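You operate a simulated robot arm through the tools that you are given. There is no shell and no other tool. Be economical: measure what you need, move in short steps, check, and stop when the job is done.

You are at the controls of a simulated two-armed robot. One attempt, no reset.

JOB
Raise the frame to 185 cm on slow, run the carriage back to 0 cm and switch off.
Fine: speed selector to slow, then start; the height display shows 185 cm and the travel display 0 cm; isolator off last.

It is judged by the outcome, as a careful person would: the job done as asked, and still so three seconds after it is handed in. It fails if anything else is knocked over, pushed out of place, dropped, spilled or broken.

ROBOT AND FRAMES
Two 7-joint arms with fingered hands on one trunk, on a base that drives. Base frame: it is fixed to the floor where the robot stands at the start and does not move with it; the origin is under the middle of the robot, x ahead of it, y to its left, z up. Readings come in mm, degrees, newtons and seconds.
The left shoulder is at the start at [70, 142, 1189], the right one opposite. With the tool pointing down near the work surface each hand reaches from about 100 to 780 mm from the robot's upright axis, wherever it stands, measured 20 degrees to its own side. Places, roughly: air drain valve [1200, -200, 600]; black down lever [1100, 200, 1000]; blue air valve [500, 100, 600]; blue out lever [1200, 100, 1000]; blue reset button [800, 100, 1000]; clamp frame [-600, 2100, 2200]; clamp selector [900, 0, 800]; down button of the pendant [1400, -600, 1000]; gantry isolator [1100, -100, 800]; green start button [500, 200, 1000]; green up lever [1000, 200, 1000]; mode selector [500, 100, 800]; oil tap [1200, -1300, 1000]; oiler pump lever [1300, -1300, 1200]; red stop button [700, 200, 1000]; red vent valve [700, 0, 600]. Payload 3.6 kg a hand.
Tool frame (each hand has its own): the origin (TCP) lies between the finger pads and is the grasp point; the fingertips stand 25 mm ahead of it; z points along the fingers, y is the line along which they close. Largest opening 88 mm; the body of the gripper starts 29 mm behind the TCP. The gripper is a hand of 5 fingers: y runs from the thumb to the fingers, the wrist lies at [-13, -97, -162] in the tool frame.
Orientation is told as [roll, pitch, yaw] about the base's x, y, z axes, in that order, counted from this pose: with the fingers straight down and the wrist toward the robot, the tool's x, y and z point along [0, 1, 0], [1, 0, 0] and [0, 0, -1] of the base frame.

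CONTROLS
- The arms move only by the tool nudge_tool. It takes "left_increments", "right_increments" or both (then of equal length, played together; a hand with none holds still); each is a list of rows, each an object (a shift or turn left out is 0) with "angular": the turn, a rotation vector about the base's x, y, z in degrees, a list of three; "slide": the shift along the base's x, y, z in mm, a list of three. In form: [{"angular": [rx, ry, rz], "slide": [dx, dy, dz]}, ...]. A call has 1 to 20 rows; each row shifts and turns the commanded pose from where the row before left it. A row lasts 0.2 s, in which the tool goes at most 50 mm and 8.6 degrees; a call with a longer step from one row to the next is refused whole. A pose out of reach is approached as far as the arm can. The call stops where the force on the tool passes 90 N (or 10 N more than at its start, if that is more) or the arm is blocked; 0.2 s more then pass. In this call time passes only in rows, and 0.2 s behind the last. The reply holds the time, the measured pose of the TCP, the force on the tool along the base axes, the opening and the grip force, in the units named above and with some noise, with the torque about the TCP (base axes, N m) and any sound that the robot's microphone picked up.
- Cameras (640 x 400 px; columns grow to the right, rows downward): "scene" is now at [127.1, 20.9, 1419.2]; the picture's right is [0.19, -0.98, 0.00], its down [-0.66, -0.13, -0.74] and it looks along [0.73, 0.14, -0.67] (base axes); focal length 226 px, centre (320, 200). "left" rides on the left gripper at [-59, -79, -105] in its tool frame; the picture's right is [-0.73, -0.32, 0.61], its down [0.62, -0.68, 0.38] and it looks along [0.29, 0.66, 0.70] (tool axes); focal length 234 px, centre (320, 200). "right" rides on the right gripper at [59, -79, -105] in its tool frame; the picture's right is [-0.73, 0.32, -0.61], its down [-0.62, -0.68, 0.38] and it looks along [-0.29, 0.66, 0.70] (tool axes); focal length 234 px, centre (320, 200).
- snapshot(camera): a new picture of that camera. It takes no simulated time.
- raise_lower(by): slides the trunk up (or, below 0, down) by that many mm; the arms and the scene camera ride with it, the base frame stays. It gives what a move gives, with no picture.
- drive_base(legs): drives the robot by 1 to 6 legs, each [ahead, left, turn to the left] in mm, mm and degrees, along the robot's own axes; the way and the turn of a leg run together, so that a leg with both is an arc; at most 1500 mm and 180 degrees a leg. The arms and the cameras ride along, it lands a little off, and it stops where it bumps. It gives what a move gives.
- set_fingers(index, middle, ring, little, thumb_bend, thumb_turn, hand): sets how far each is bent, from 0 (flat) to 100 (curled in); at 30 the hand is open as for a grip, at 70 the pads meet at the TCP. One left out holds its place. A second passes; each finger stops where it meets its share of the squeeze, and holds until it gets a number again. It is the only way to open and close the hand. It gives what a move gives, with no picture; readings hold the bend of each and the force on index, middle, ring, little, thumb and palm. thumb_turn goes from beside the hand (0) to across from the fingers (100), as for a grip.
- head_to(pan, tilt): turns the head with the scene camera to pan (to the left, within 86 degrees either way) and tilt (down, from -29 to 69), counted from straight ahead of the robot. It gives what a move gives.
- probe_pixels(camera, pixels): for up to 12 pixels [column, row] of the newest picture of that camera ("zoom" is the newest enlarged one), the place [x, y, z] in the base frame of the surface seen there, good to about 2 mm, but the place of the scene camera against the robot may be out by one fixed shift of up to 18 mm in any direction. It takes no simulated time.
- inspect(camera, box): a new picture of the part [left, top, right, bottom] of that camera's present view, enlarged. It takes no simulated time.
- job_done(): hands the job in; it is judged then, once.

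Keep the steps short. Do not move on a guess: measure, check each grasp and each placing, and mend mistakes. In all there are 80 turns and 78 pictures (those below and enlarged ones count). Leave the grippers open and the arms clear of the work at the hand-in unless told otherwise, and finish with a single line.

The tools are called after "Emit:" as name(argument=value, ...) on one line, values as JSON. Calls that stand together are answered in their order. nudge_tool: Moves the arms, as the interface text tells. Its arguments: {"type":"object","properties":{"left_increments":{"type":"array","items":{"type":"object","properties":{"angular":{"type":"array","items":{"type":"number"}},"slide":{"type":"array","items":{"type":"number"}}}}},"right_increments":{"type":"array","items":{"type":"object","properties":{"angular":{"type":"array","items":{"type":"number"}},"slide":{"type":"array","items":{"type":"number"}}}}}},"required":[]} The other tools are called the same way: raise_lower (by) slides the trunk up or down; set_fingers (index, middle, ring, little, thumb_bend, thumb_turn, hand) moves the fingers one by one; drive_base (legs) drives the base; head_to (pan, tilt) turns the head that bears the scene camera; snapshot (camera) takes a picture; probe_pixels (camera, pixels) gives the place of the surface under pixels of a picture; inspect (camera, box) takes an enlarged picture of a part of a camera's view; job_done () hands the job in.

At the start:

```text
t: 0.0
left_eef_pos: [412.5, 248.2, 1259.9]
left_ee_rot: [0.0, 0.0, 0.0]
left_wrist_force: [0.0, -0.9, 0.2]
left_torque: [0.0, -0.03, -0.04]
left_width: 87.5
left_grip_force: 0.1
left_shape: jaw
left_bend: [30.0, 30.0, 30.0, 30.0, 30.0, 98.0]
left_finger forces: [0.1, 0.0, 0.0, 0.1, 0.0, 0.0]
right_eef_pos: [546.2, -150.9, 1250.2]
right_ee_rot: [0.0, 0.0, 0.1]
right_wrist_force: [0.3, 0.7, 0.2]
right_torque: [0.0, 0.02, 0.0]
right_width: 87.8
right_grip_force: 0.1
right_shape: jaw
right_bend: [30.0, 30.0, 30.0, 30.0, 30.0, 98.0]
right_finger forces: [0.1, 0.0, 0.0, 0.0, 0.0, 0.0]
trunk travel left (down, up): [-725.0, 215.0]
robot x, y, heading: [0.7, 1.6, 0.1]
head pan, tilt: [11.0, 41.9]
```

scene: 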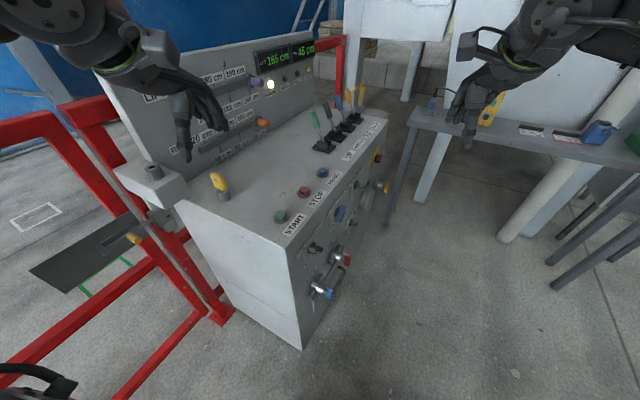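
right: 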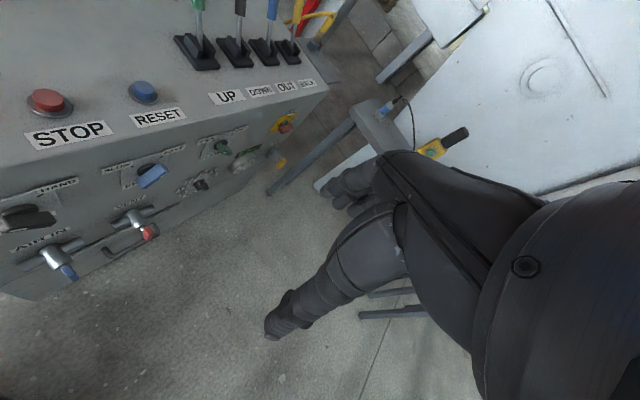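
left: 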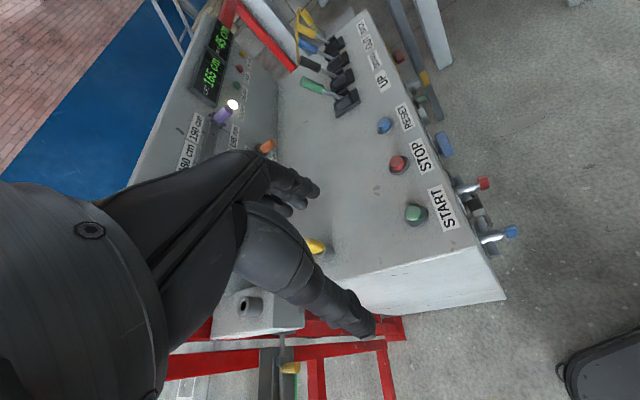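

I see a control console with displays (165 cm, ~45 cm), levers and a front panel. I will first enlarge the parts to read the labels.

Emit:
inspect(camera="scene", box=[220, 20, 400, 130])

Emit:
inspect(camera="scene", box=[260, 120, 420, 310])

Emit:
inspect(camera="right", box=[0, 70, 320, 290])

Emit:
inspect(camera="scene", box=[120, 40, 280, 200])

```text
3.56 times, centred on (310, 75) of scene
```

zoom: 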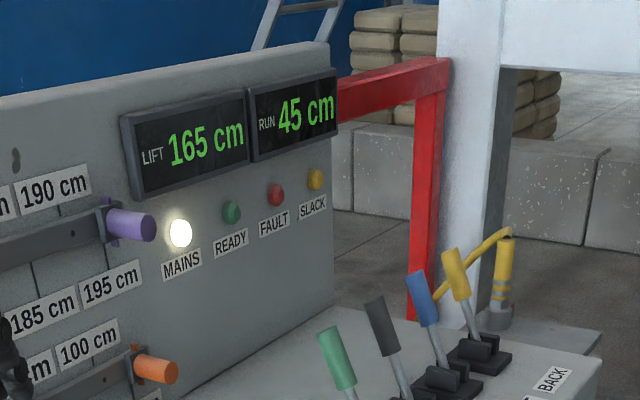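

```text
2.11 times, centred on (340, 215) of scene
```

zoom: 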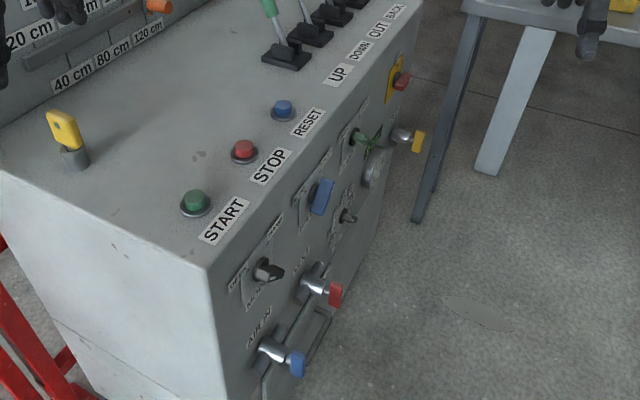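

```text
1.82 times, centred on (160, 180) of right
```

zoom: 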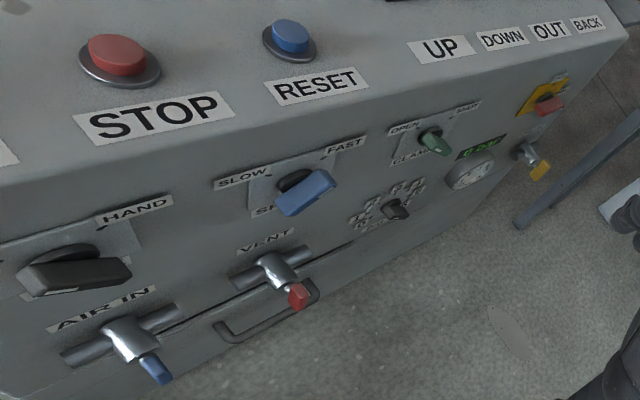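

```text
2.50 times, centred on (200, 120) of scene
```

zoom: 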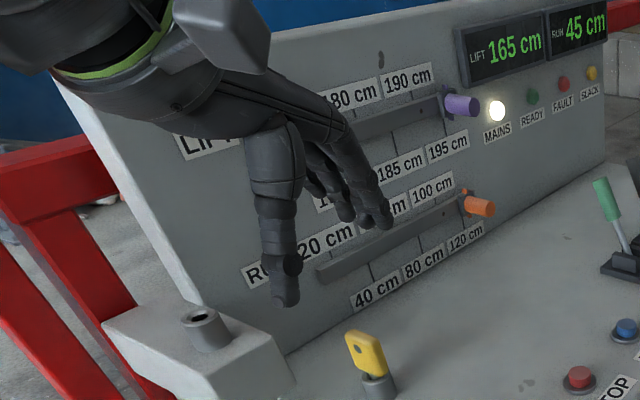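

The console's front faces to my right. I measure key points of the console and the table so as to plan where to stand.

Emit:
snapshot(camera="scene")

Emit:
probe_pixels(camera="scene", pixels=[[281, 216], [303, 190], [323, 172], [289, 245], [385, 122], [301, 347], [390, 200], [415, 115], [500, 240], [555, 235], [560, 280], [325, 258]])

Emit:
probe_pixels(camera="scene", pixels=[[336, 259], [326, 293], [340, 214], [378, 156], [386, 187], [255, 83], [263, 122], [218, 183], [180, 200], [314, 114], [326, 110], [360, 96]])

```text
70 pictures are left
```

scene: 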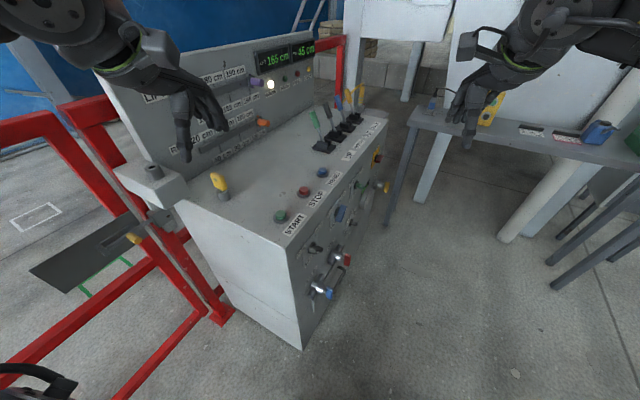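

```text
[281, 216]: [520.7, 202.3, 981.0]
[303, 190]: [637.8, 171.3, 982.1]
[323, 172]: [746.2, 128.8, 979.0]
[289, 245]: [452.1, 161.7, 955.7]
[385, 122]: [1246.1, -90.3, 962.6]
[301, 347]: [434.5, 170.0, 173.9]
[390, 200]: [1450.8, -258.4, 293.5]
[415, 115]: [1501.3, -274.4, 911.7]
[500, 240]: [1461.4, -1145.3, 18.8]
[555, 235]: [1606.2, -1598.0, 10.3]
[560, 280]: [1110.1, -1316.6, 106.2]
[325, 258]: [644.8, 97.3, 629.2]
```

```text
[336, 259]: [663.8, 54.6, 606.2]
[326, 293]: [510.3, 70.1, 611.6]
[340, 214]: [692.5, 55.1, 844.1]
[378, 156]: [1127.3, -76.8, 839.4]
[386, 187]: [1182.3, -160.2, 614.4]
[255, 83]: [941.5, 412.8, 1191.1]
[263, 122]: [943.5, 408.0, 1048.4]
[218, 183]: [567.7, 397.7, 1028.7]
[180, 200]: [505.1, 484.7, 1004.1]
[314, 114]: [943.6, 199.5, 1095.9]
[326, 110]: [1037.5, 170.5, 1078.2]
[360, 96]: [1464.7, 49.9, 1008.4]
```

The console's front runs from (452,162) to (1246,-90), so it faces about -17.6° off. I drive to the front of it at a distance and turn to face it (heading 72.4°).

Emit:
drive_base(legs=[[0, -560, 0], [0, 0, 72.4], [194, -612, 0]])

Emit:
head_to(pan=0, tilt=35)

Emit:
snapshot(camera="scene")

```text
t: 2.5
left_eef_pos: [416.2, -165.1, 1261.7]
left_ee_rot: [0.4, -0.2, -0.6]
left_wrist_force: [-0.2, -0.5, -0.6]
left_torque: [0.02, 0.03, 0.01]
left_width: 87.7
left_grip_force: 0.1
left_shape: jaw
left_bend: [30.0, 30.0, 30.0, 30.0, 30.0, 98.0]
left_finger forces: [0.0, 0.1, 0.1, 0.0, 0.1, 0.0]
right_eef_pos: [547.4, -563.7, 1249.2]
right_ee_rot: [0.3, 0.0, -0.6]
right_wrist_force: [0.7, -1.5, 0.3]
right_torque: [0.08, -0.02, 0.0]
right_width: 87.8
right_grip_force: 0.1
right_shape: jaw
right_bend: [30.0, 30.0, 30.0, 30.0, 30.0, 98.0]
right_finger forces: [0.0, 0.0, 0.1, 0.1, 0.1, 0.0]
trunk travel left (down, up): [-725.0, 215.0]
robot x, y, heading: [3.5, -401.5, -0.5]
head pan, tilt: [11.0, 41.9]
stopped in leg 1: the robot was blocked; the commanded pose is now the measured one
```

```text
t: 3.2
left_eef_pos: [419.5, -160.5, 1259.8]
left_ee_rot: [0.1, -0.1, -0.6]
left_wrist_force: [0.5, -0.2, -0.7]
left_torque: [0.02, 0.0, -0.01]
left_width: 87.8
left_grip_force: 0.0
left_shape: jaw
left_bend: [30.0, 30.0, 30.0, 30.0, 30.0, 98.0]
left_finger forces: [0.0, 0.1, 0.0, 0.0, 0.0, 0.0]
right_eef_pos: [550.2, -559.8, 1249.5]
right_ee_rot: [0.0, 0.1, -0.6]
right_wrist_force: [0.2, 0.1, -0.4]
right_torque: [0.02, -0.02, 0.03]
right_width: 87.6
right_grip_force: 0.1
right_shape: jaw
right_bend: [30.0, 30.0, 30.0, 30.0, 30.0, 98.0]
right_finger forces: [0.0, 0.0, 0.1, 0.0, 0.0, 0.1]
trunk travel left (down, up): [-725.0, 215.0]
robot x, y, heading: [4.6, -405.3, -0.6]
head pan, tilt: [0.0, 35.0]
```

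```text
69 pictures are left
```

scene: 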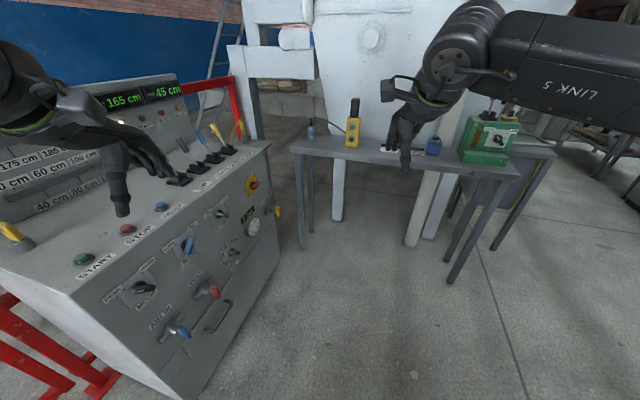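

The base bumped into something on its right. I look there.

Emit:
head_to(pan=-80, tilt=50)

Emit:
snapshot(camera="scene")

```text
t: 4.7
left_eef_pos: [418.5, -158.9, 1259.9]
left_ee_rot: [0.0, 0.0, -0.6]
left_wrist_force: [0.5, -0.2, 0.7]
left_torque: [0.01, 0.0, -0.01]
left_width: 87.5
left_grip_force: 0.0
left_shape: jaw
left_bend: [30.0, 30.0, 30.0, 30.0, 30.0, 98.0]
left_finger forces: [0.0, 0.0, 0.1, 0.0, 0.0, 0.0]
right_eef_pos: [549.4, -557.9, 1249.0]
right_ee_rot: [0.0, 0.0, -0.6]
right_wrist_force: [-0.5, 0.0, -0.3]
right_torque: [0.01, 0.02, 0.0]
right_width: 87.8
right_grip_force: 0.0
right_shape: jaw
right_bend: [30.0, 30.0, 30.0, 30.0, 30.0, 98.0]
right_finger forces: [0.0, 0.0, 0.0, 0.0, 0.0, 0.1]
trunk travel left (down, up): [-725.0, 215.0]
robot x, y, heading: [2.0, -401.4, -0.5]
head pan, tilt: [-80.0, 50.0]
```

```text
68 pictures are left
```

scene: 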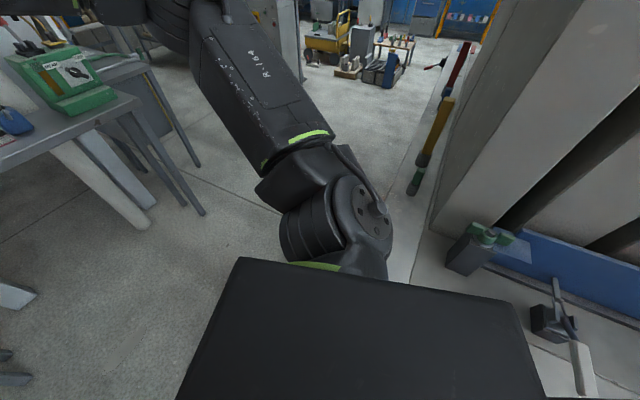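

A wall/column edge stands at my right rear. I go ahead-right first, past it, then turn.

Emit:
drive_base(legs=[[300, 0, 0], [150, -120, 0]])

Emit:
snapshot(camera="scene")

```text
t: 7.9
left_eef_pos: [867.3, -280.1, 1260.7]
left_ee_rot: [-0.1, 0.0, -0.5]
left_wrist_force: [0.0, 0.5, 0.1]
left_torque: [-0.03, 0.0, 0.01]
left_width: 87.8
left_grip_force: 0.0
left_shape: jaw
left_bend: [30.0, 30.0, 30.0, 30.0, 30.0, 98.0]
left_finger forces: [0.0, 0.1, 0.1, 0.0, 0.0, 0.0]
right_eef_pos: [1000.1, -681.4, 1251.3]
right_ee_rot: [0.0, -0.1, -0.3]
right_wrist_force: [0.6, -0.4, 0.1]
right_torque: [0.01, 0.02, 0.01]
right_width: 87.6
right_grip_force: 0.2
right_shape: jaw
right_bend: [30.0, 30.0, 30.0, 30.0, 30.0, 98.0]
right_finger forces: [0.1, 0.0, 0.1, 0.0, 0.0, 0.0]
trunk travel left (down, up): [-725.0, 215.0]
robot x, y, heading: [457.0, -525.7, -0.6]
head pan, tilt: [-80.0, 50.0]
```

```text
67 pictures are left
```

scene: 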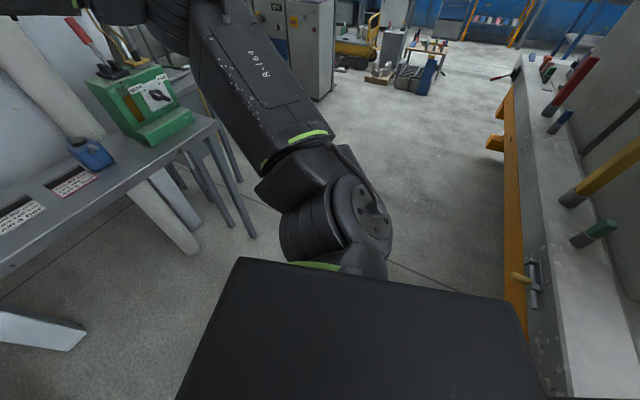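

Clear now. I turn to face the console and look.

Emit:
drive_base(legs=[[0, 0, 73], [40, -150, 0]])

Emit:
head_to(pan=0, tilt=35)

Emit:
snapshot(camera="scene")

```text
t: 12.5
left_eef_pos: [491.2, -64.0, 1260.4]
left_ee_rot: [-0.2, -0.1, 72.9]
left_wrist_force: [-0.4, -0.1, -0.1]
left_torque: [0.01, -0.02, -0.02]
left_width: 87.9
left_grip_force: 0.0
left_shape: jaw
left_bend: [30.0, 30.0, 30.0, 30.0, 30.0, 98.0]
left_finger forces: [0.0, 0.1, 0.1, 0.0, 0.0, 0.0]
right_eef_pos: [911.4, -53.3, 1249.8]
right_ee_rot: [-0.1, 0.1, 73.1]
right_wrist_force: [-0.3, -0.1, 0.3]
right_torque: [-0.03, -0.04, 0.0]
right_width: 87.7
right_grip_force: 0.1
right_shape: jaw
right_bend: [30.0, 30.0, 30.0, 30.0, 30.0, 98.0]
right_finger forces: [0.0, 0.0, 0.0, 0.0, 0.0, 0.1]
trunk travel left (down, up): [-725.0, 215.0]
robot x, y, heading: [605.8, -531.3, 73.0]
head pan, tilt: [-80.0, 50.0]
```

```text
t: 14.0
left_eef_pos: [493.6, -63.1, 1258.9]
left_ee_rot: [0.1, 0.0, 73.1]
left_wrist_force: [0.4, -0.3, 0.2]
left_torque: [0.02, 0.04, 0.0]
left_width: 87.6
left_grip_force: 0.1
left_shape: jaw
left_bend: [30.0, 30.0, 30.0, 30.0, 30.0, 98.0]
left_finger forces: [0.0, 0.0, 0.1, 0.0, 0.0, 0.0]
right_eef_pos: [912.5, -53.8, 1249.9]
right_ee_rot: [-0.1, 0.0, 73.1]
right_wrist_force: [-0.6, 0.2, -0.1]
right_torque: [0.02, 0.0, 0.03]
right_width: 87.8
right_grip_force: 0.0
right_shape: jaw
right_bend: [30.0, 30.0, 30.0, 30.0, 30.0, 98.0]
right_finger forces: [0.0, 0.1, 0.0, 0.1, 0.0, 0.0]
trunk travel left (down, up): [-725.0, 215.0]
robot x, y, heading: [607.9, -531.1, 73.3]
head pan, tilt: [0.0, 35.0]
```

```text
66 pictures are left
```

scene: 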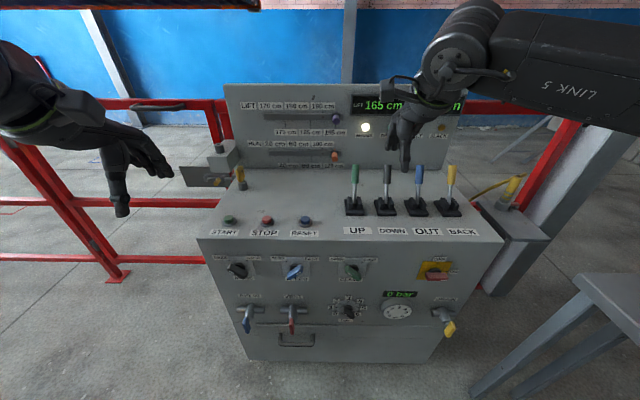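

Now I face the console. I enlarge its parts to read all labels.

Emit:
inspect(camera="scene", box=[225, 80, 385, 180])

Emit:
inspect(camera="scene", box=[200, 240, 340, 350])

Emit:
inspect(camera="scene", box=[320, 235, 480, 345])

Emit:
inspect(camera="scene", box=[160, 130, 340, 245])

Emit:
head_to(pan=0, tilt=-20)

Emit:
snapshot(camera="scene")

```text
4.00 times, centred on (305, 130) of scene
```

zoom: 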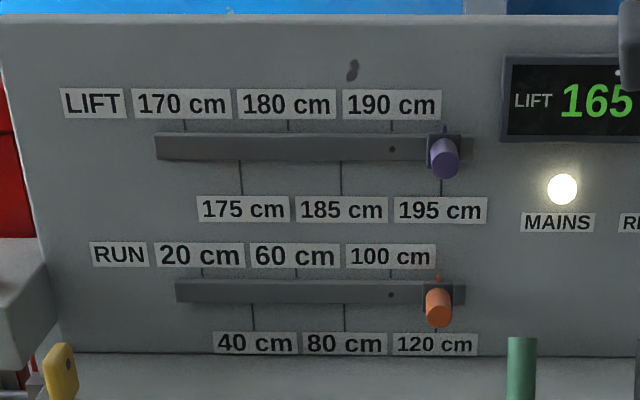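

```text
3.64 times, centred on (270, 295) of scene
```

zoom: 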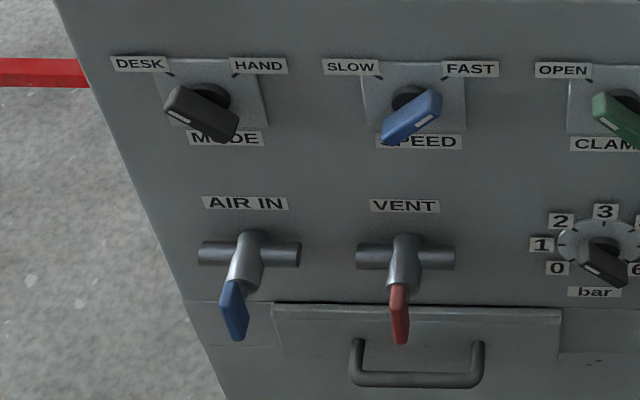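

```text
3.64 times, centred on (400, 290) of scene
```

zoom: 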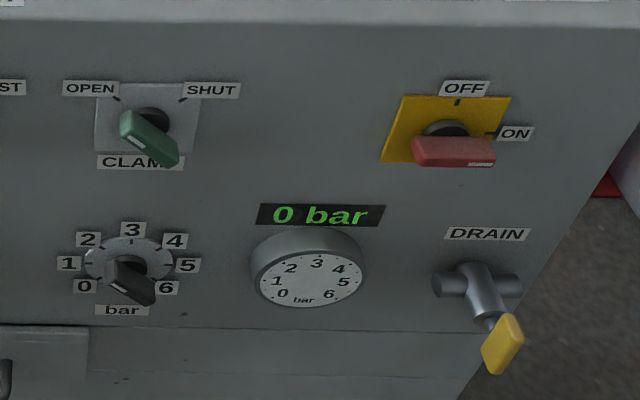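

```text
3.48 times, centred on (250, 188) of scene
```

zoom: 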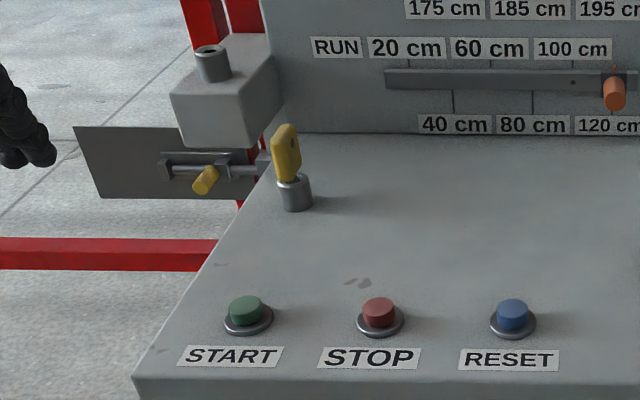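

```text
t: 15.3
left_eef_pos: [493.4, -64.8, 1259.5]
left_ee_rot: [0.0, 0.0, 73.0]
left_wrist_force: [-0.4, 0.2, 0.2]
left_torque: [0.03, 0.03, -0.01]
left_width: 87.5
left_grip_force: 0.3
left_shape: jaw
left_bend: [30.0, 30.0, 30.0, 30.0, 30.0, 98.0]
left_finger forces: [0.0, 0.0, 0.1, 0.0, 0.0, 0.0]
right_eef_pos: [913.9, -52.7, 1250.1]
right_ee_rot: [-0.1, -0.1, 73.0]
right_wrist_force: [-0.3, 0.4, -0.5]
right_torque: [0.01, 0.03, -0.01]
right_width: 87.6
right_grip_force: 0.1
right_shape: jaw
right_bend: [30.0, 30.0, 30.0, 30.0, 30.0, 98.0]
right_finger forces: [0.0, 0.1, 0.0, 0.1, 0.0, 0.1]
trunk travel left (down, up): [-725.0, 215.0]
robot x, y, heading: [609.5, -530.2, 73.1]
head pan, tilt: [0.0, -20.0]
```

```text
61 pictures are left
```

scene: 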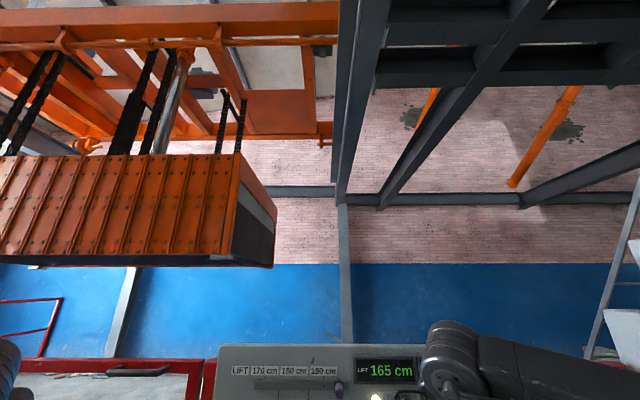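

Readings: speed mark is at FAST, mode at DESK, isolator ON, lift 165, run 45. I shape the right hand into a pointing index finger and look at where its tip is.

Emit:
set_fingers(hand="right", index=5, middle=95, ring=95, little=95, thumb_bend=60, thumb_turn=40)

Emit:
head_to(pan=0, tilt=35)

Emit:
snapshot(camera="right")

Emit:
inspect(camera="scene", box=[340, 60, 500, 220])

```text
t: 16.3
left_eef_pos: [492.7, -64.3, 1259.2]
left_ee_rot: [0.1, 0.0, 73.0]
left_wrist_force: [0.1, 0.1, 0.6]
left_torque: [-0.01, 0.01, 0.0]
left_width: 87.6
left_grip_force: 0.1
left_shape: jaw
left_bend: [30.0, 30.0, 30.0, 30.0, 30.0, 98.0]
left_finger forces: [0.1, 0.0, 0.0, 0.0, 0.0, 0.0]
right_eef_pos: [912.7, -51.7, 1249.1]
right_ee_rot: [0.0, 0.0, 73.1]
right_wrist_force: [-0.4, 0.1, -0.3]
right_torque: [0.02, 0.03, -0.02]
right_width: 89.6
right_grip_force: 0.1
right_shape: fingers
right_bend: [5.0, 95.0, 95.0, 95.0, 60.0, 41.0]
right_finger forces: [0.0, 0.0, 0.1, 0.0, 0.0, 0.0]
trunk travel left (down, up): [-725.0, 215.0]
robot x, y, heading: [605.7, -534.1, 73.1]
head pan, tilt: [0.0, -20.0]
```

```text
t: 17.5
left_eef_pos: [493.5, -66.0, 1259.2]
left_ee_rot: [0.0, 0.0, 73.0]
left_wrist_force: [-0.5, -0.7, 0.8]
left_torque: [-0.02, -0.05, 0.0]
left_width: 87.4
left_grip_force: 0.1
left_shape: jaw
left_bend: [30.0, 30.0, 30.0, 30.0, 30.0, 98.0]
left_finger forces: [0.0, 0.0, 0.1, 0.0, 0.1, 0.0]
right_eef_pos: [913.1, -52.3, 1249.8]
right_ee_rot: [-0.1, -0.1, 73.0]
right_wrist_force: [0.1, -0.2, -0.2]
right_torque: [0.01, -0.01, -0.03]
right_width: 89.6
right_grip_force: 0.0
right_shape: fingers
right_bend: [5.0, 95.0, 95.0, 95.0, 60.0, 41.0]
right_finger forces: [0.0, 0.0, 0.0, 0.0, 0.0, 0.0]
trunk travel left (down, up): [-725.0, 215.0]
robot x, y, heading: [611.3, -528.4, 72.7]
head pan, tilt: [0.0, 35.0]
```

```text
60 pictures are left
```

right: 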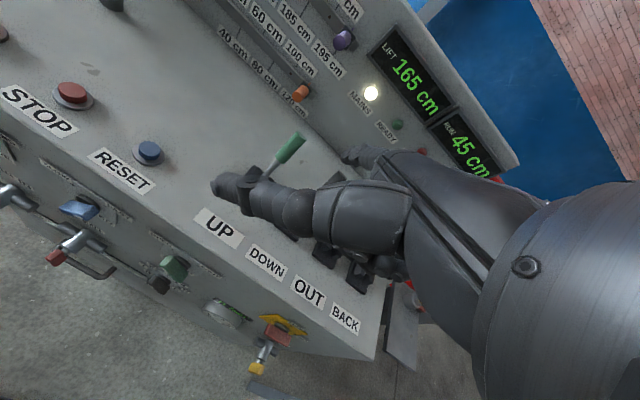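

```text
2.50 times, centred on (420, 140) of scene
```

zoom: 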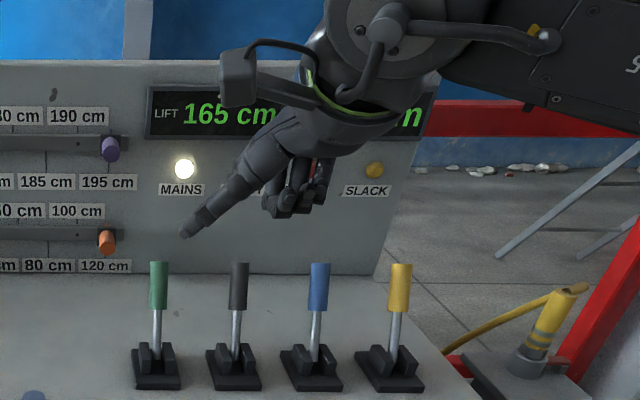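

The thumb sticks out to the left. I tuck it across and look again.

Emit:
set_fingers(hand="right", index=0, middle=95, ring=95, little=95, thumb_bend=95, thumb_turn=100)

Emit:
snapshot(camera="right")

Emit:
inspect(camera="scene", box=[340, 60, 500, 220])

```text
t: 18.5
left_eef_pos: [492.7, -65.5, 1260.3]
left_ee_rot: [-0.1, 0.0, 73.0]
left_wrist_force: [0.5, -0.4, 0.1]
left_torque: [0.0, 0.0, -0.01]
left_width: 87.8
left_grip_force: 0.0
left_shape: jaw
left_bend: [30.0, 30.0, 30.0, 30.0, 30.0, 98.0]
left_finger forces: [0.0, 0.1, 0.0, 0.1, 0.1, 0.1]
right_eef_pos: [913.6, -53.4, 1249.8]
right_ee_rot: [0.0, 0.0, 73.0]
right_wrist_force: [-0.7, 0.2, 1.2]
right_torque: [0.01, -0.01, -0.03]
right_width: 39.3
right_grip_force: 0.1
right_shape: fingers
right_bend: [0.0, 95.0, 95.0, 95.0, 95.0, 100.0]
right_finger forces: [0.1, 0.0, 0.0, 0.1, 0.0, 0.1]
trunk travel left (down, up): [-725.0, 215.0]
robot x, y, heading: [608.7, -532.6, 73.0]
head pan, tilt: [0.0, 35.0]
```

```text
58 pictures are left
```

right: 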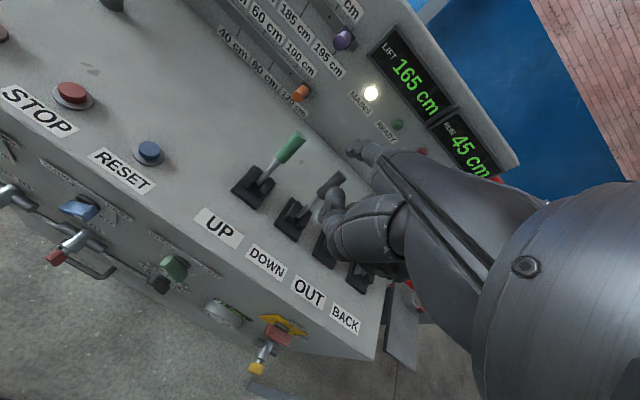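

```text
2.50 times, centred on (420, 140) of scene
```

zoom: 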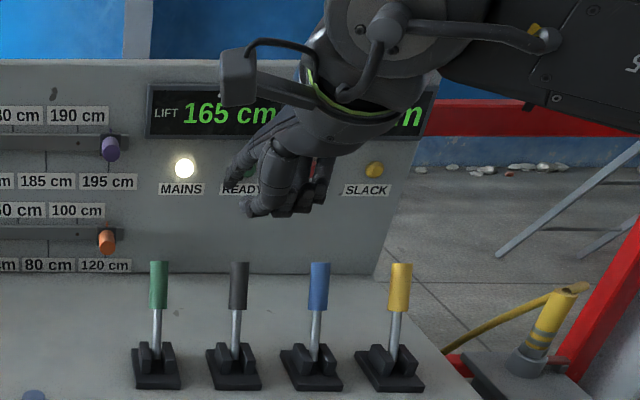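

The index tip shows at right-camera pixel (352,150). I measure it, along with lever grips, speed knob, isolator and buttons, from the right camera.

Emit:
probe_pixels(camera="right", pixels=[[352, 150], [365, 147], [330, 205], [290, 150], [331, 183], [150, 148], [80, 210], [72, 92], [172, 265], [278, 338], [341, 40], [300, 93]])

Emit:
inspect(camera="right", box=[200, 100, 440, 250])

Emit:
inspect(camera="right", box=[0, 130, 240, 300])

```text
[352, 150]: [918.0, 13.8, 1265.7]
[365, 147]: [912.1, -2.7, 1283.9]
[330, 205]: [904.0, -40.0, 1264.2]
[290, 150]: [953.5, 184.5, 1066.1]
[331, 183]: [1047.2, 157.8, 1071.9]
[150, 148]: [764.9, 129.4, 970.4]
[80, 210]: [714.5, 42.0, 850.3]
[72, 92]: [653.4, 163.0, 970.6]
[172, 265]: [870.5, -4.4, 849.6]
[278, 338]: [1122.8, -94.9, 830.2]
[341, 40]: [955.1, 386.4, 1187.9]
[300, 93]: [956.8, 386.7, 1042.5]
```

```text
2.67 times, centred on (320, 175) of right
```

zoom: 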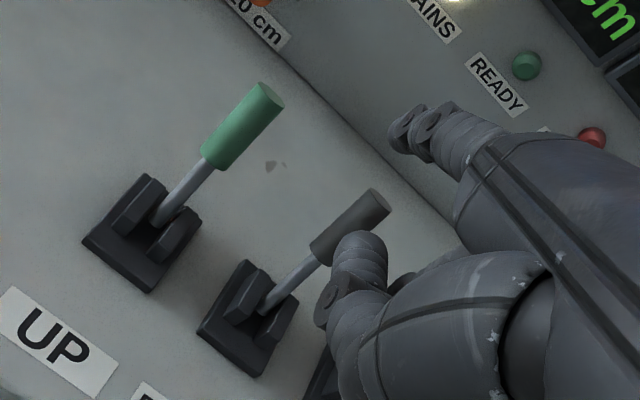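

```text
2.35 times, centred on (120, 215) of right
```

zoom: 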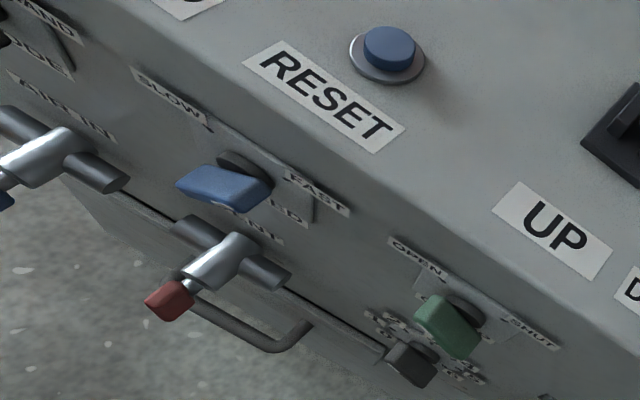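

I try an index–thumb pinch as a compact poking tip instead, and check where it lies.

Emit:
set_fingers(hand="right", index=70, middle=100, ring=100, little=100, thumb_bend=70, thumb_turn=100)

Emit:
inspect(camera="right", box=[200, 100, 440, 250])

Emit:
inspect(camera="scene", box=[360, 80, 460, 180])

```text
t: 19.5
left_eef_pos: [492.8, -63.4, 1259.5]
left_ee_rot: [0.0, 0.0, 73.1]
left_wrist_force: [-0.1, -0.1, 0.3]
left_torque: [-0.02, 0.01, -0.02]
left_width: 87.7
left_grip_force: 0.0
left_shape: jaw
left_bend: [30.0, 30.0, 30.0, 30.0, 30.0, 98.0]
left_finger forces: [0.1, 0.0, 0.0, 0.0, 0.1, 0.0]
right_eef_pos: [914.0, -53.1, 1250.2]
right_ee_rot: [0.0, 0.0, 73.1]
right_wrist_force: [-0.3, 0.1, -0.7]
right_torque: [0.01, 0.02, 0.03]
right_width: 0.1
right_grip_force: 0.0
right_shape: fingers
right_bend: [70.0, 100.0, 100.0, 100.0, 70.0, 100.0]
right_finger forces: [0.0, 0.0, 0.1, 0.0, 0.1, 0.0]
trunk travel left (down, up): [-725.0, 215.0]
robot x, y, heading: [609.7, -532.4, 73.0]
head pan, tilt: [0.0, 35.0]
```

```text
2.67 times, centred on (320, 175) of right
```

zoom: 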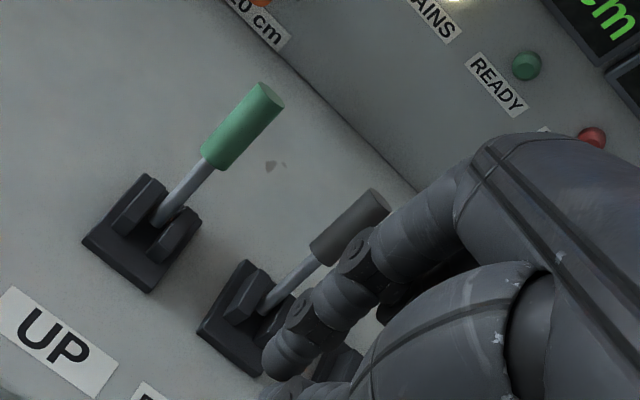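

```text
4.00 times, centred on (410, 130) of scene
```

zoom: 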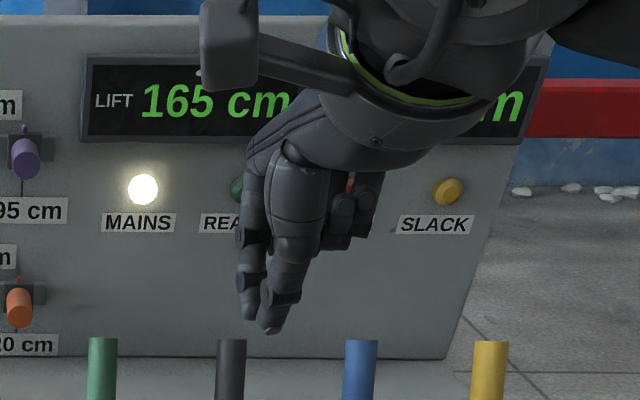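

Emit:
probe_pixels(camera="zoom", pixels=[[252, 315], [270, 325], [270, 333], [350, 235], [222, 60]])

Emit:
probe_pixels(camera="right", pixels=[[65, 202], [90, 210], [100, 198], [60, 190], [118, 212], [150, 160], [103, 205], [275, 322], [292, 333], [10, 35]])

```text
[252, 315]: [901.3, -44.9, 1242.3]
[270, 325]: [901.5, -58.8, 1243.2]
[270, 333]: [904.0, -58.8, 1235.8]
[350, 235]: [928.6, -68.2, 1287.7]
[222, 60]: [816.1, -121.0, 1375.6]
```

```text
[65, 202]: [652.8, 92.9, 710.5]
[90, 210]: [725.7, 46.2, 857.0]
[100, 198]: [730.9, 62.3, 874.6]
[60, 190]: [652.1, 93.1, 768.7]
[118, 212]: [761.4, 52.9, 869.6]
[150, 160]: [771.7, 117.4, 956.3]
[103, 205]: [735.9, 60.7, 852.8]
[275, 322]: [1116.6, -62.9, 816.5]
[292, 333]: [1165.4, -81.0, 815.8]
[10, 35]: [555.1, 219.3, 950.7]
```

The pinch tip lies at TCP + 25 mm, as wanted. I now measure the speed knob, mode knob and isolator precisely with an enlarged scene view.

Emit:
inspect(camera="scene", box=[270, 245, 330, 290])

Emit:
probe_pixels(camera="zoom", pixels=[[150, 155], [390, 160], [290, 240], [225, 270], [340, 180], [260, 170], [160, 330], [270, 290], [330, 230]])

```text
8.89 times, centred on (300, 268) of scene
```

zoom: 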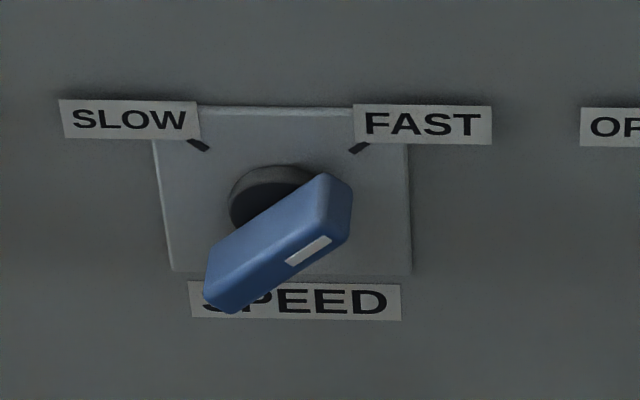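

```text
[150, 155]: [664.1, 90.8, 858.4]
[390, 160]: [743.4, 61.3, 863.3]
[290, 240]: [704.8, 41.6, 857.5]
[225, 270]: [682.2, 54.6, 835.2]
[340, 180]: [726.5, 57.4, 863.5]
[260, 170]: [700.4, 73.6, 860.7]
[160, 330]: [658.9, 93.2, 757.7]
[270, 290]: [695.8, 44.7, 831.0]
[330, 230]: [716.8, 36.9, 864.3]
```

Working out: the speed knob's pivot is at about u=671 along the console, z≈838, protruding ~32 mm; marked end is at upper right (FAST). I bring the right hand in front of the panel, fingers horizontal toward it, still well clear.

Emit:
nudge_tool(right_increments=[{"slide": [-15.1, -47.6, 0]}, {"slide": [-16.7, 1, -37.7], "angular": [7.82, -2.39, 0]}, {"slide": [-16.7, 1, -37.7], "angular": [7.82, -2.39, 0]}, {"slide": [-16.7, 1, -37.7], "angular": [7.82, -2.39, 0]}, {"slide": [-16.7, 1, -37.7], "angular": [7.82, -2.39, 0]}, {"slide": [-16.7, 1, -37.7], "angular": [7.82, -2.39, 0]}, {"slide": [-16.7, 1, -37.7], "angular": [7.82, -2.39, 0]}, {"slide": [-16.7, 1, -37.7], "angular": [7.82, -2.39, 0]}, {"slide": [-16.7, 1, -37.7], "angular": [7.82, -2.39, 0]}, {"slide": [-16.7, 1, -37.7], "angular": [7.82, -2.39, 0]}, {"slide": [-16.7, 1, -37.7], "angular": [7.82, -2.39, 0]}, {"slide": [-16.7, 1, -37.7], "angular": [7.82, -2.39, 0]}, {}])

Emit:
snapshot(camera="right")

Emit:
snapshot(camera="scene")

```text
t: 22.3
left_eef_pos: [492.6, -68.6, 1260.5]
left_ee_rot: [0.1, -0.3, 73.0]
left_wrist_force: [0.8, 0.4, -0.2]
left_torque: [0.04, -0.03, 0.06]
left_width: 87.6
left_grip_force: 0.1
left_shape: jaw
left_bend: [30.0, 30.0, 30.0, 30.0, 30.0, 98.0]
left_finger forces: [0.1, 0.1, 0.0, 0.0, 0.0, 0.0]
right_eef_pos: [683.6, 141.5, 1271.7]
right_ee_rot: [-9.9, -89.0, 82.8]
right_wrist_force: [-0.5, -0.4, -0.2]
right_torque: [0.02, 0.0, 0.0]
right_width: 0.2
right_grip_force: 0.1
right_shape: fingers
right_bend: [70.0, 100.0, 100.0, 100.0, 70.0, 100.0]
right_finger forces: [0.1, 0.0, 0.0, 0.0, 0.0, 0.0]
right hand out of reach, approached as far as the arm can: row 6, 7, 8, 9, 10, 11, 12
trunk travel left (down, up): [-725.0, 215.0]
robot x, y, heading: [613.6, -534.0, 72.9]
head pan, tilt: [0.0, 35.0]
```

```text
51 pictures are left
```

right: 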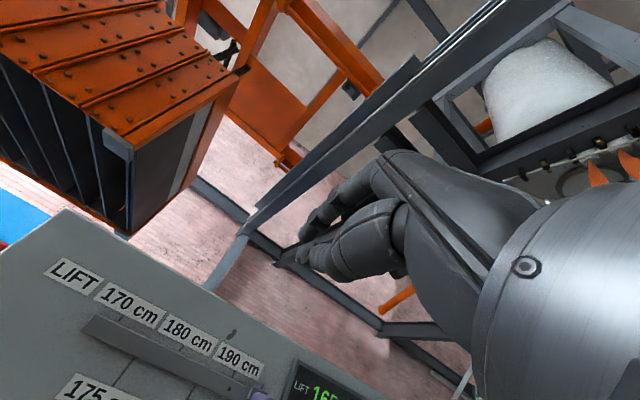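

```text
50 pictures are left
```

scene: 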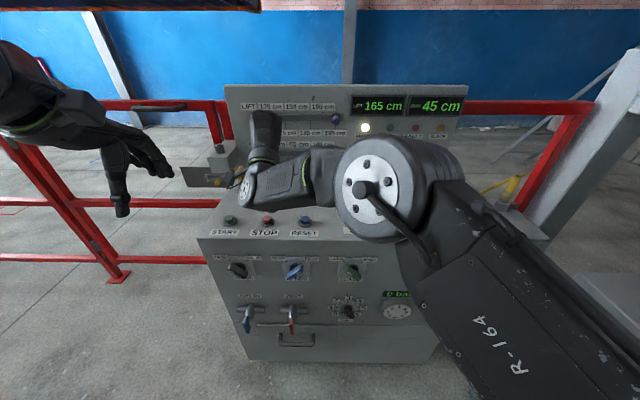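

The arm could not reach that low with the trunk this high; the hand sits over the console at z 1272. I send a tiny test step to see where the command starts from.

Emit:
nudge_tool(right_increments=[{"slide": [0, 0, 8]}])

```text
t: 22.7
left_eef_pos: [491.5, -63.6, 1259.8]
left_ee_rot: [0.0, 0.1, 73.0]
left_wrist_force: [-0.4, 0.5, 0.0]
left_torque: [-0.01, 0.02, 0.04]
left_width: 87.7
left_grip_force: 0.0
left_shape: jaw
left_bend: [30.0, 30.0, 30.0, 30.0, 30.0, 98.0]
left_finger forces: [0.0, 0.0, 0.1, 0.0, 0.1, 0.1]
right_eef_pos: [684.1, 145.5, 1278.5]
right_ee_rot: [-8.1, -89.7, 81.0]
right_wrist_force: [-0.6, 0.0, 0.3]
right_torque: [0.0, 0.02, 0.0]
right_width: 0.0
right_grip_force: 0.0
right_shape: fingers
right_bend: [70.0, 100.0, 100.0, 100.0, 70.0, 100.0]
right_finger forces: [0.1, 0.1, 0.0, 0.0, 0.0, 0.0]
trunk travel left (down, up): [-725.0, 215.0]
robot x, y, heading: [612.4, -529.5, 73.1]
head pan, tilt: [0.0, 35.0]
```

The command restarts from the measured pose. Plan: back the base straight away from the console so the extended hand clears it, lower the trunk, then work at the front panel at full forward reach.

Emit:
drive_base(legs=[[-330, -100, 0]])

Emit:
raise_lower(by=-420)

Emit:
snapshot(camera="scene")

```text
t: 24.9
left_eef_pos: [492.7, -404.5, 1259.8]
left_ee_rot: [0.0, 0.0, 73.1]
left_wrist_force: [1.0, 0.2, -0.3]
left_torque: [-0.02, 0.01, 0.01]
left_width: 87.7
left_grip_force: 0.1
left_shape: jaw
left_bend: [30.0, 30.0, 30.0, 30.0, 30.0, 98.0]
left_finger forces: [0.1, 0.1, 0.0, 0.0, 0.0, 0.1]
right_eef_pos: [683.6, -194.8, 1278.3]
right_ee_rot: [7.3, -89.6, 65.7]
right_wrist_force: [-0.1, -0.4, 0.6]
right_torque: [0.0, 0.0, 0.05]
right_width: 0.0
right_grip_force: 0.0
right_shape: fingers
right_bend: [70.0, 100.0, 100.0, 100.0, 70.0, 100.0]
right_finger forces: [0.0, 0.1, 0.1, 0.0, 0.0, 0.0]
trunk travel left (down, up): [-725.0, 215.0]
robot x, y, heading: [610.0, -869.9, 72.9]
head pan, tilt: [0.0, 35.0]
```

```text
refused: -420 is not a number from -400 to 400
```

```text
49 pictures are left
```

scene: 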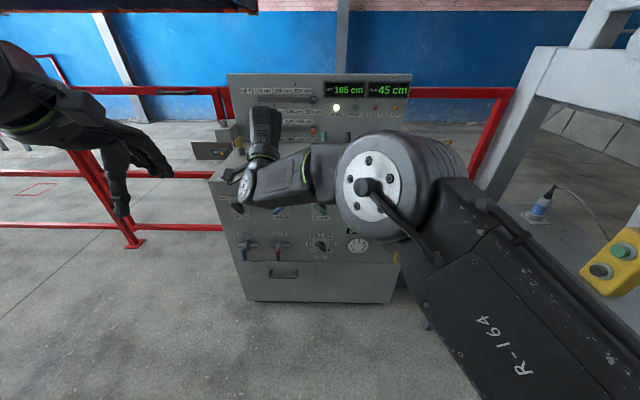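

Before lowering I check the right elbow's clearance from the table.

Emit:
probe_pixels(camera="scene", pixels=[[400, 200], [470, 220], [560, 260], [630, 330], [520, 230], [560, 235], [610, 275], [280, 160], [245, 190]])

Emit:
head_to(pan=-60, tilt=40)

Emit:
snapshot(camera="scene")

```text
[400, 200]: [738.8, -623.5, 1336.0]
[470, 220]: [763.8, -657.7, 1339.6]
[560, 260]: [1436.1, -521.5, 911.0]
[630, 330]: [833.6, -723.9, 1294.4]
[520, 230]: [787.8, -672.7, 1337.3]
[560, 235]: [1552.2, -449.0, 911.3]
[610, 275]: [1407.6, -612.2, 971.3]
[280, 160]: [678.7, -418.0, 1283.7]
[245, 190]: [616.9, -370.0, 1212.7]
```

```text
t: 26.2
left_eef_pos: [493.0, -405.2, 1259.9]
left_ee_rot: [-0.1, 0.1, 73.1]
left_wrist_force: [-0.1, 0.3, -0.6]
left_torque: [-0.06, -0.02, 0.01]
left_width: 87.8
left_grip_force: 0.0
left_shape: jaw
left_bend: [30.0, 30.0, 30.0, 30.0, 30.0, 98.0]
left_finger forces: [0.0, 0.0, 0.0, 0.0, 0.1, 0.1]
right_eef_pos: [684.3, -196.0, 1278.8]
right_ee_rot: [14.5, -89.7, 58.4]
right_wrist_force: [-0.3, 0.0, -0.8]
right_torque: [0.0, 0.0, 0.03]
right_width: 0.0
right_grip_force: 0.0
right_shape: fingers
right_bend: [70.0, 100.0, 100.0, 100.0, 70.0, 100.0]
right_finger forces: [0.0, 0.1, 0.1, 0.1, 0.1, 0.0]
trunk travel left (down, up): [-725.0, 215.0]
robot x, y, heading: [612.1, -871.2, 73.0]
head pan, tilt: [-60.0, 40.0]
```

```text
48 pictures are left
```

scene: 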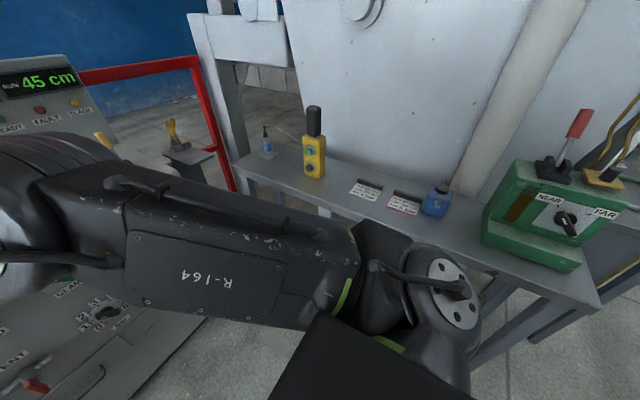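

The arm stays within x<950, the table begins near x≈1330: clear. I lower the trunk by 400.

Emit:
raise_lower(by=-400)

Emit:
head_to(pan=10, tilt=15)

Emit:
snapshot(camera="right")

Emit:
snapshot(camera="scene")

```text
t: 30.1
left_eef_pos: [492.3, -404.7, 859.6]
left_ee_rot: [0.0, 0.1, 73.1]
left_wrist_force: [0.7, -0.1, -0.3]
left_torque: [0.03, 0.0, 0.0]
left_width: 88.0
left_grip_force: 0.0
left_shape: jaw
left_bend: [30.0, 30.0, 30.0, 30.0, 30.0, 98.0]
left_finger forces: [0.0, 0.0, 0.0, 0.0, 0.1, 0.0]
right_eef_pos: [684.4, -195.1, 878.3]
right_ee_rot: [12.4, -89.8, 60.5]
right_wrist_force: [0.2, -0.3, -0.5]
right_torque: [0.0, -0.02, 0.01]
right_width: 0.0
right_grip_force: 0.2
right_shape: fingers
right_bend: [70.0, 100.0, 100.0, 100.0, 70.0, 100.0]
right_finger forces: [0.1, 0.0, 0.0, 0.1, 0.0, 0.0]
trunk travel left (down, up): [-325.0, 615.0]
robot x, y, heading: [611.1, -872.4, 73.0]
head pan, tilt: [-60.0, 40.0]
```

```text
t: 31.5
left_eef_pos: [492.3, -404.9, 858.9]
left_ee_rot: [-0.1, 0.0, 73.0]
left_wrist_force: [-0.1, -0.5, -0.4]
left_torque: [-0.01, 0.03, -0.01]
left_width: 87.5
left_grip_force: 0.0
left_shape: jaw
left_bend: [30.0, 30.0, 30.0, 30.0, 30.0, 98.0]
left_finger forces: [0.1, 0.0, 0.1, 0.0, 0.0, 0.0]
right_eef_pos: [684.3, -194.8, 878.3]
right_ee_rot: [11.6, -89.7, 61.2]
right_wrist_force: [-0.3, 0.0, -0.5]
right_torque: [-0.02, 0.02, 0.01]
right_width: 0.0
right_grip_force: 0.0
right_shape: fingers
right_bend: [70.0, 100.0, 100.0, 100.0, 70.0, 100.0]
right_finger forces: [0.0, 0.0, 0.1, 0.0, 0.0, 0.1]
trunk travel left (down, up): [-325.0, 615.0]
robot x, y, heading: [605.7, -872.2, 73.2]
head pan, tilt: [10.0, 15.0]
```

```text
47 pictures are left
```

right: 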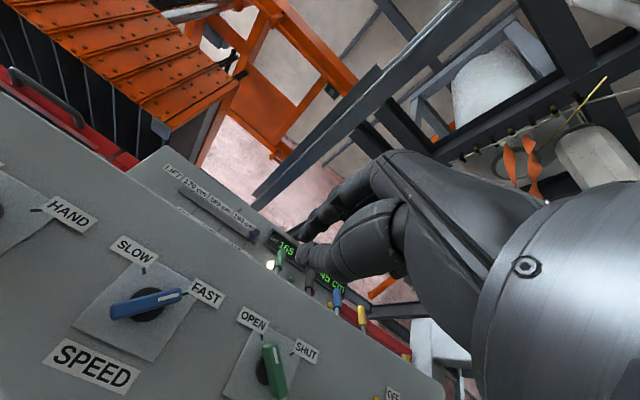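

```text
46 pictures are left
```

scene: 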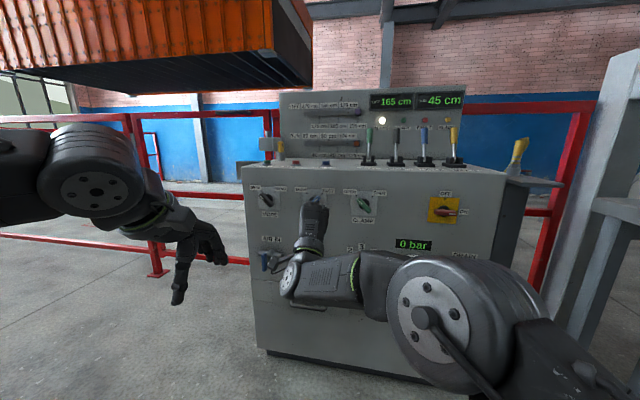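

Good view of the knob from below. I measure it with the hand camera.

Emit:
probe_pixels(camera="right", pixels=[[118, 308], [148, 301], [177, 294], [150, 318], [85, 320], [190, 310], [140, 270], [278, 372], [265, 350], [100, 365]])

Emit:
inspect(camera="right", box=[60, 220, 240, 390])

```text
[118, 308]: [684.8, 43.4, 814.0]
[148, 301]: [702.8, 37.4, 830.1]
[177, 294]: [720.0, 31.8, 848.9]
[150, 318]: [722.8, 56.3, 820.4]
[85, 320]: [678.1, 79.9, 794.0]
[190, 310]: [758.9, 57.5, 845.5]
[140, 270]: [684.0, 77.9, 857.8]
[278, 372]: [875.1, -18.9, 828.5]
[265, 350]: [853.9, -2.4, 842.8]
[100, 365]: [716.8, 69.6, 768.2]
```

```text
2.35 times, centred on (150, 305) of right
```

zoom: 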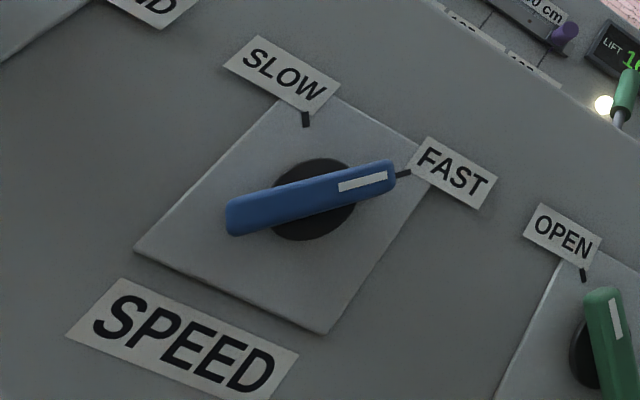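

Emit:
inspect(camera="right", box=[270, 180, 390, 280])

Emit:
probe_pixels(camera="right", pixels=[[292, 234], [300, 258], [305, 225], [318, 255], [303, 250]])

Emit:
inspect(camera="scene", box=[270, 180, 390, 280])

```text
4.00 times, centred on (330, 230) of right
```

zoom: 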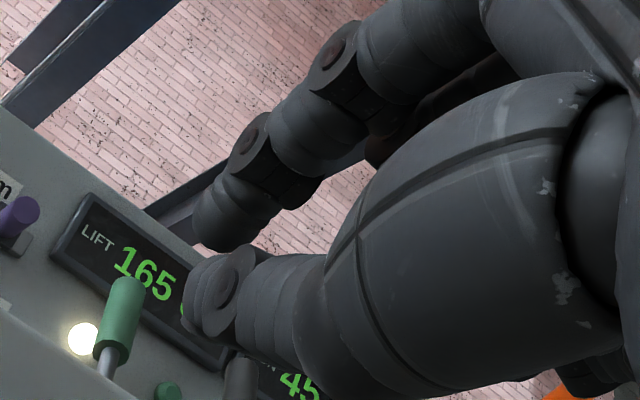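

```text
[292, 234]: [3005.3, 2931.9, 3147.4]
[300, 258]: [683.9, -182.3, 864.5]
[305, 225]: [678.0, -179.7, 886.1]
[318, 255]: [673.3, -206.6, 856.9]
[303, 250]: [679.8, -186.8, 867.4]
```

```text
4.00 times, centred on (330, 230) of scene
```

zoom: 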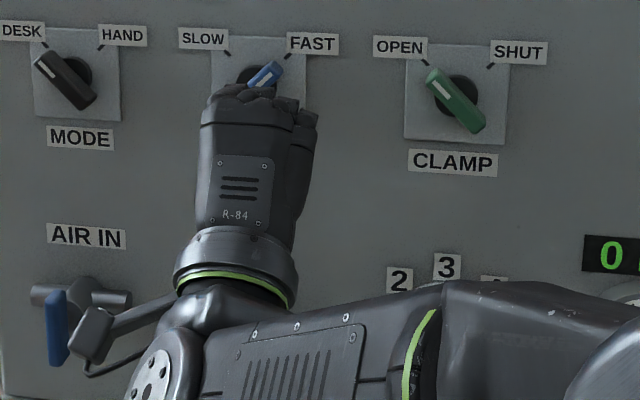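

Tip geometry is confirmed: pinch axis on the TCP line, ~36 mm tall, ~18 wide. Knob: pivot u 658.5, z 830.5, front at n 248, at 43°. I drive ahead 190 mm.

Emit:
drive_base(legs=[[190, 0, 0]])

```text
t: 33.0
left_eef_pos: [548.0, -222.8, 858.5]
left_ee_rot: [0.0, -0.1, 73.1]
left_wrist_force: [0.1, -0.1, -0.1]
left_torque: [0.0, -0.01, 0.0]
left_width: 87.9
left_grip_force: 0.0
left_shape: jaw
left_bend: [30.0, 30.0, 30.0, 30.0, 30.0, 98.0]
left_finger forces: [0.0, 0.0, 0.0, 0.0, 0.0, 0.0]
right_eef_pos: [737.8, -13.9, 878.6]
right_ee_rot: [10.3, -89.5, 62.7]
right_wrist_force: [0.7, 0.0, 0.0]
right_torque: [0.01, -0.01, -0.05]
right_width: 0.0
right_grip_force: 0.0
right_shape: fingers
right_bend: [70.0, 100.0, 100.0, 100.0, 70.0, 100.0]
right_finger forces: [0.0, 0.1, 0.0, 0.0, 0.0, 0.0]
trunk travel left (down, up): [-325.0, 615.0]
robot x, y, heading: [664.1, -691.3, 73.1]
head pan, tilt: [10.0, 15.0]
```

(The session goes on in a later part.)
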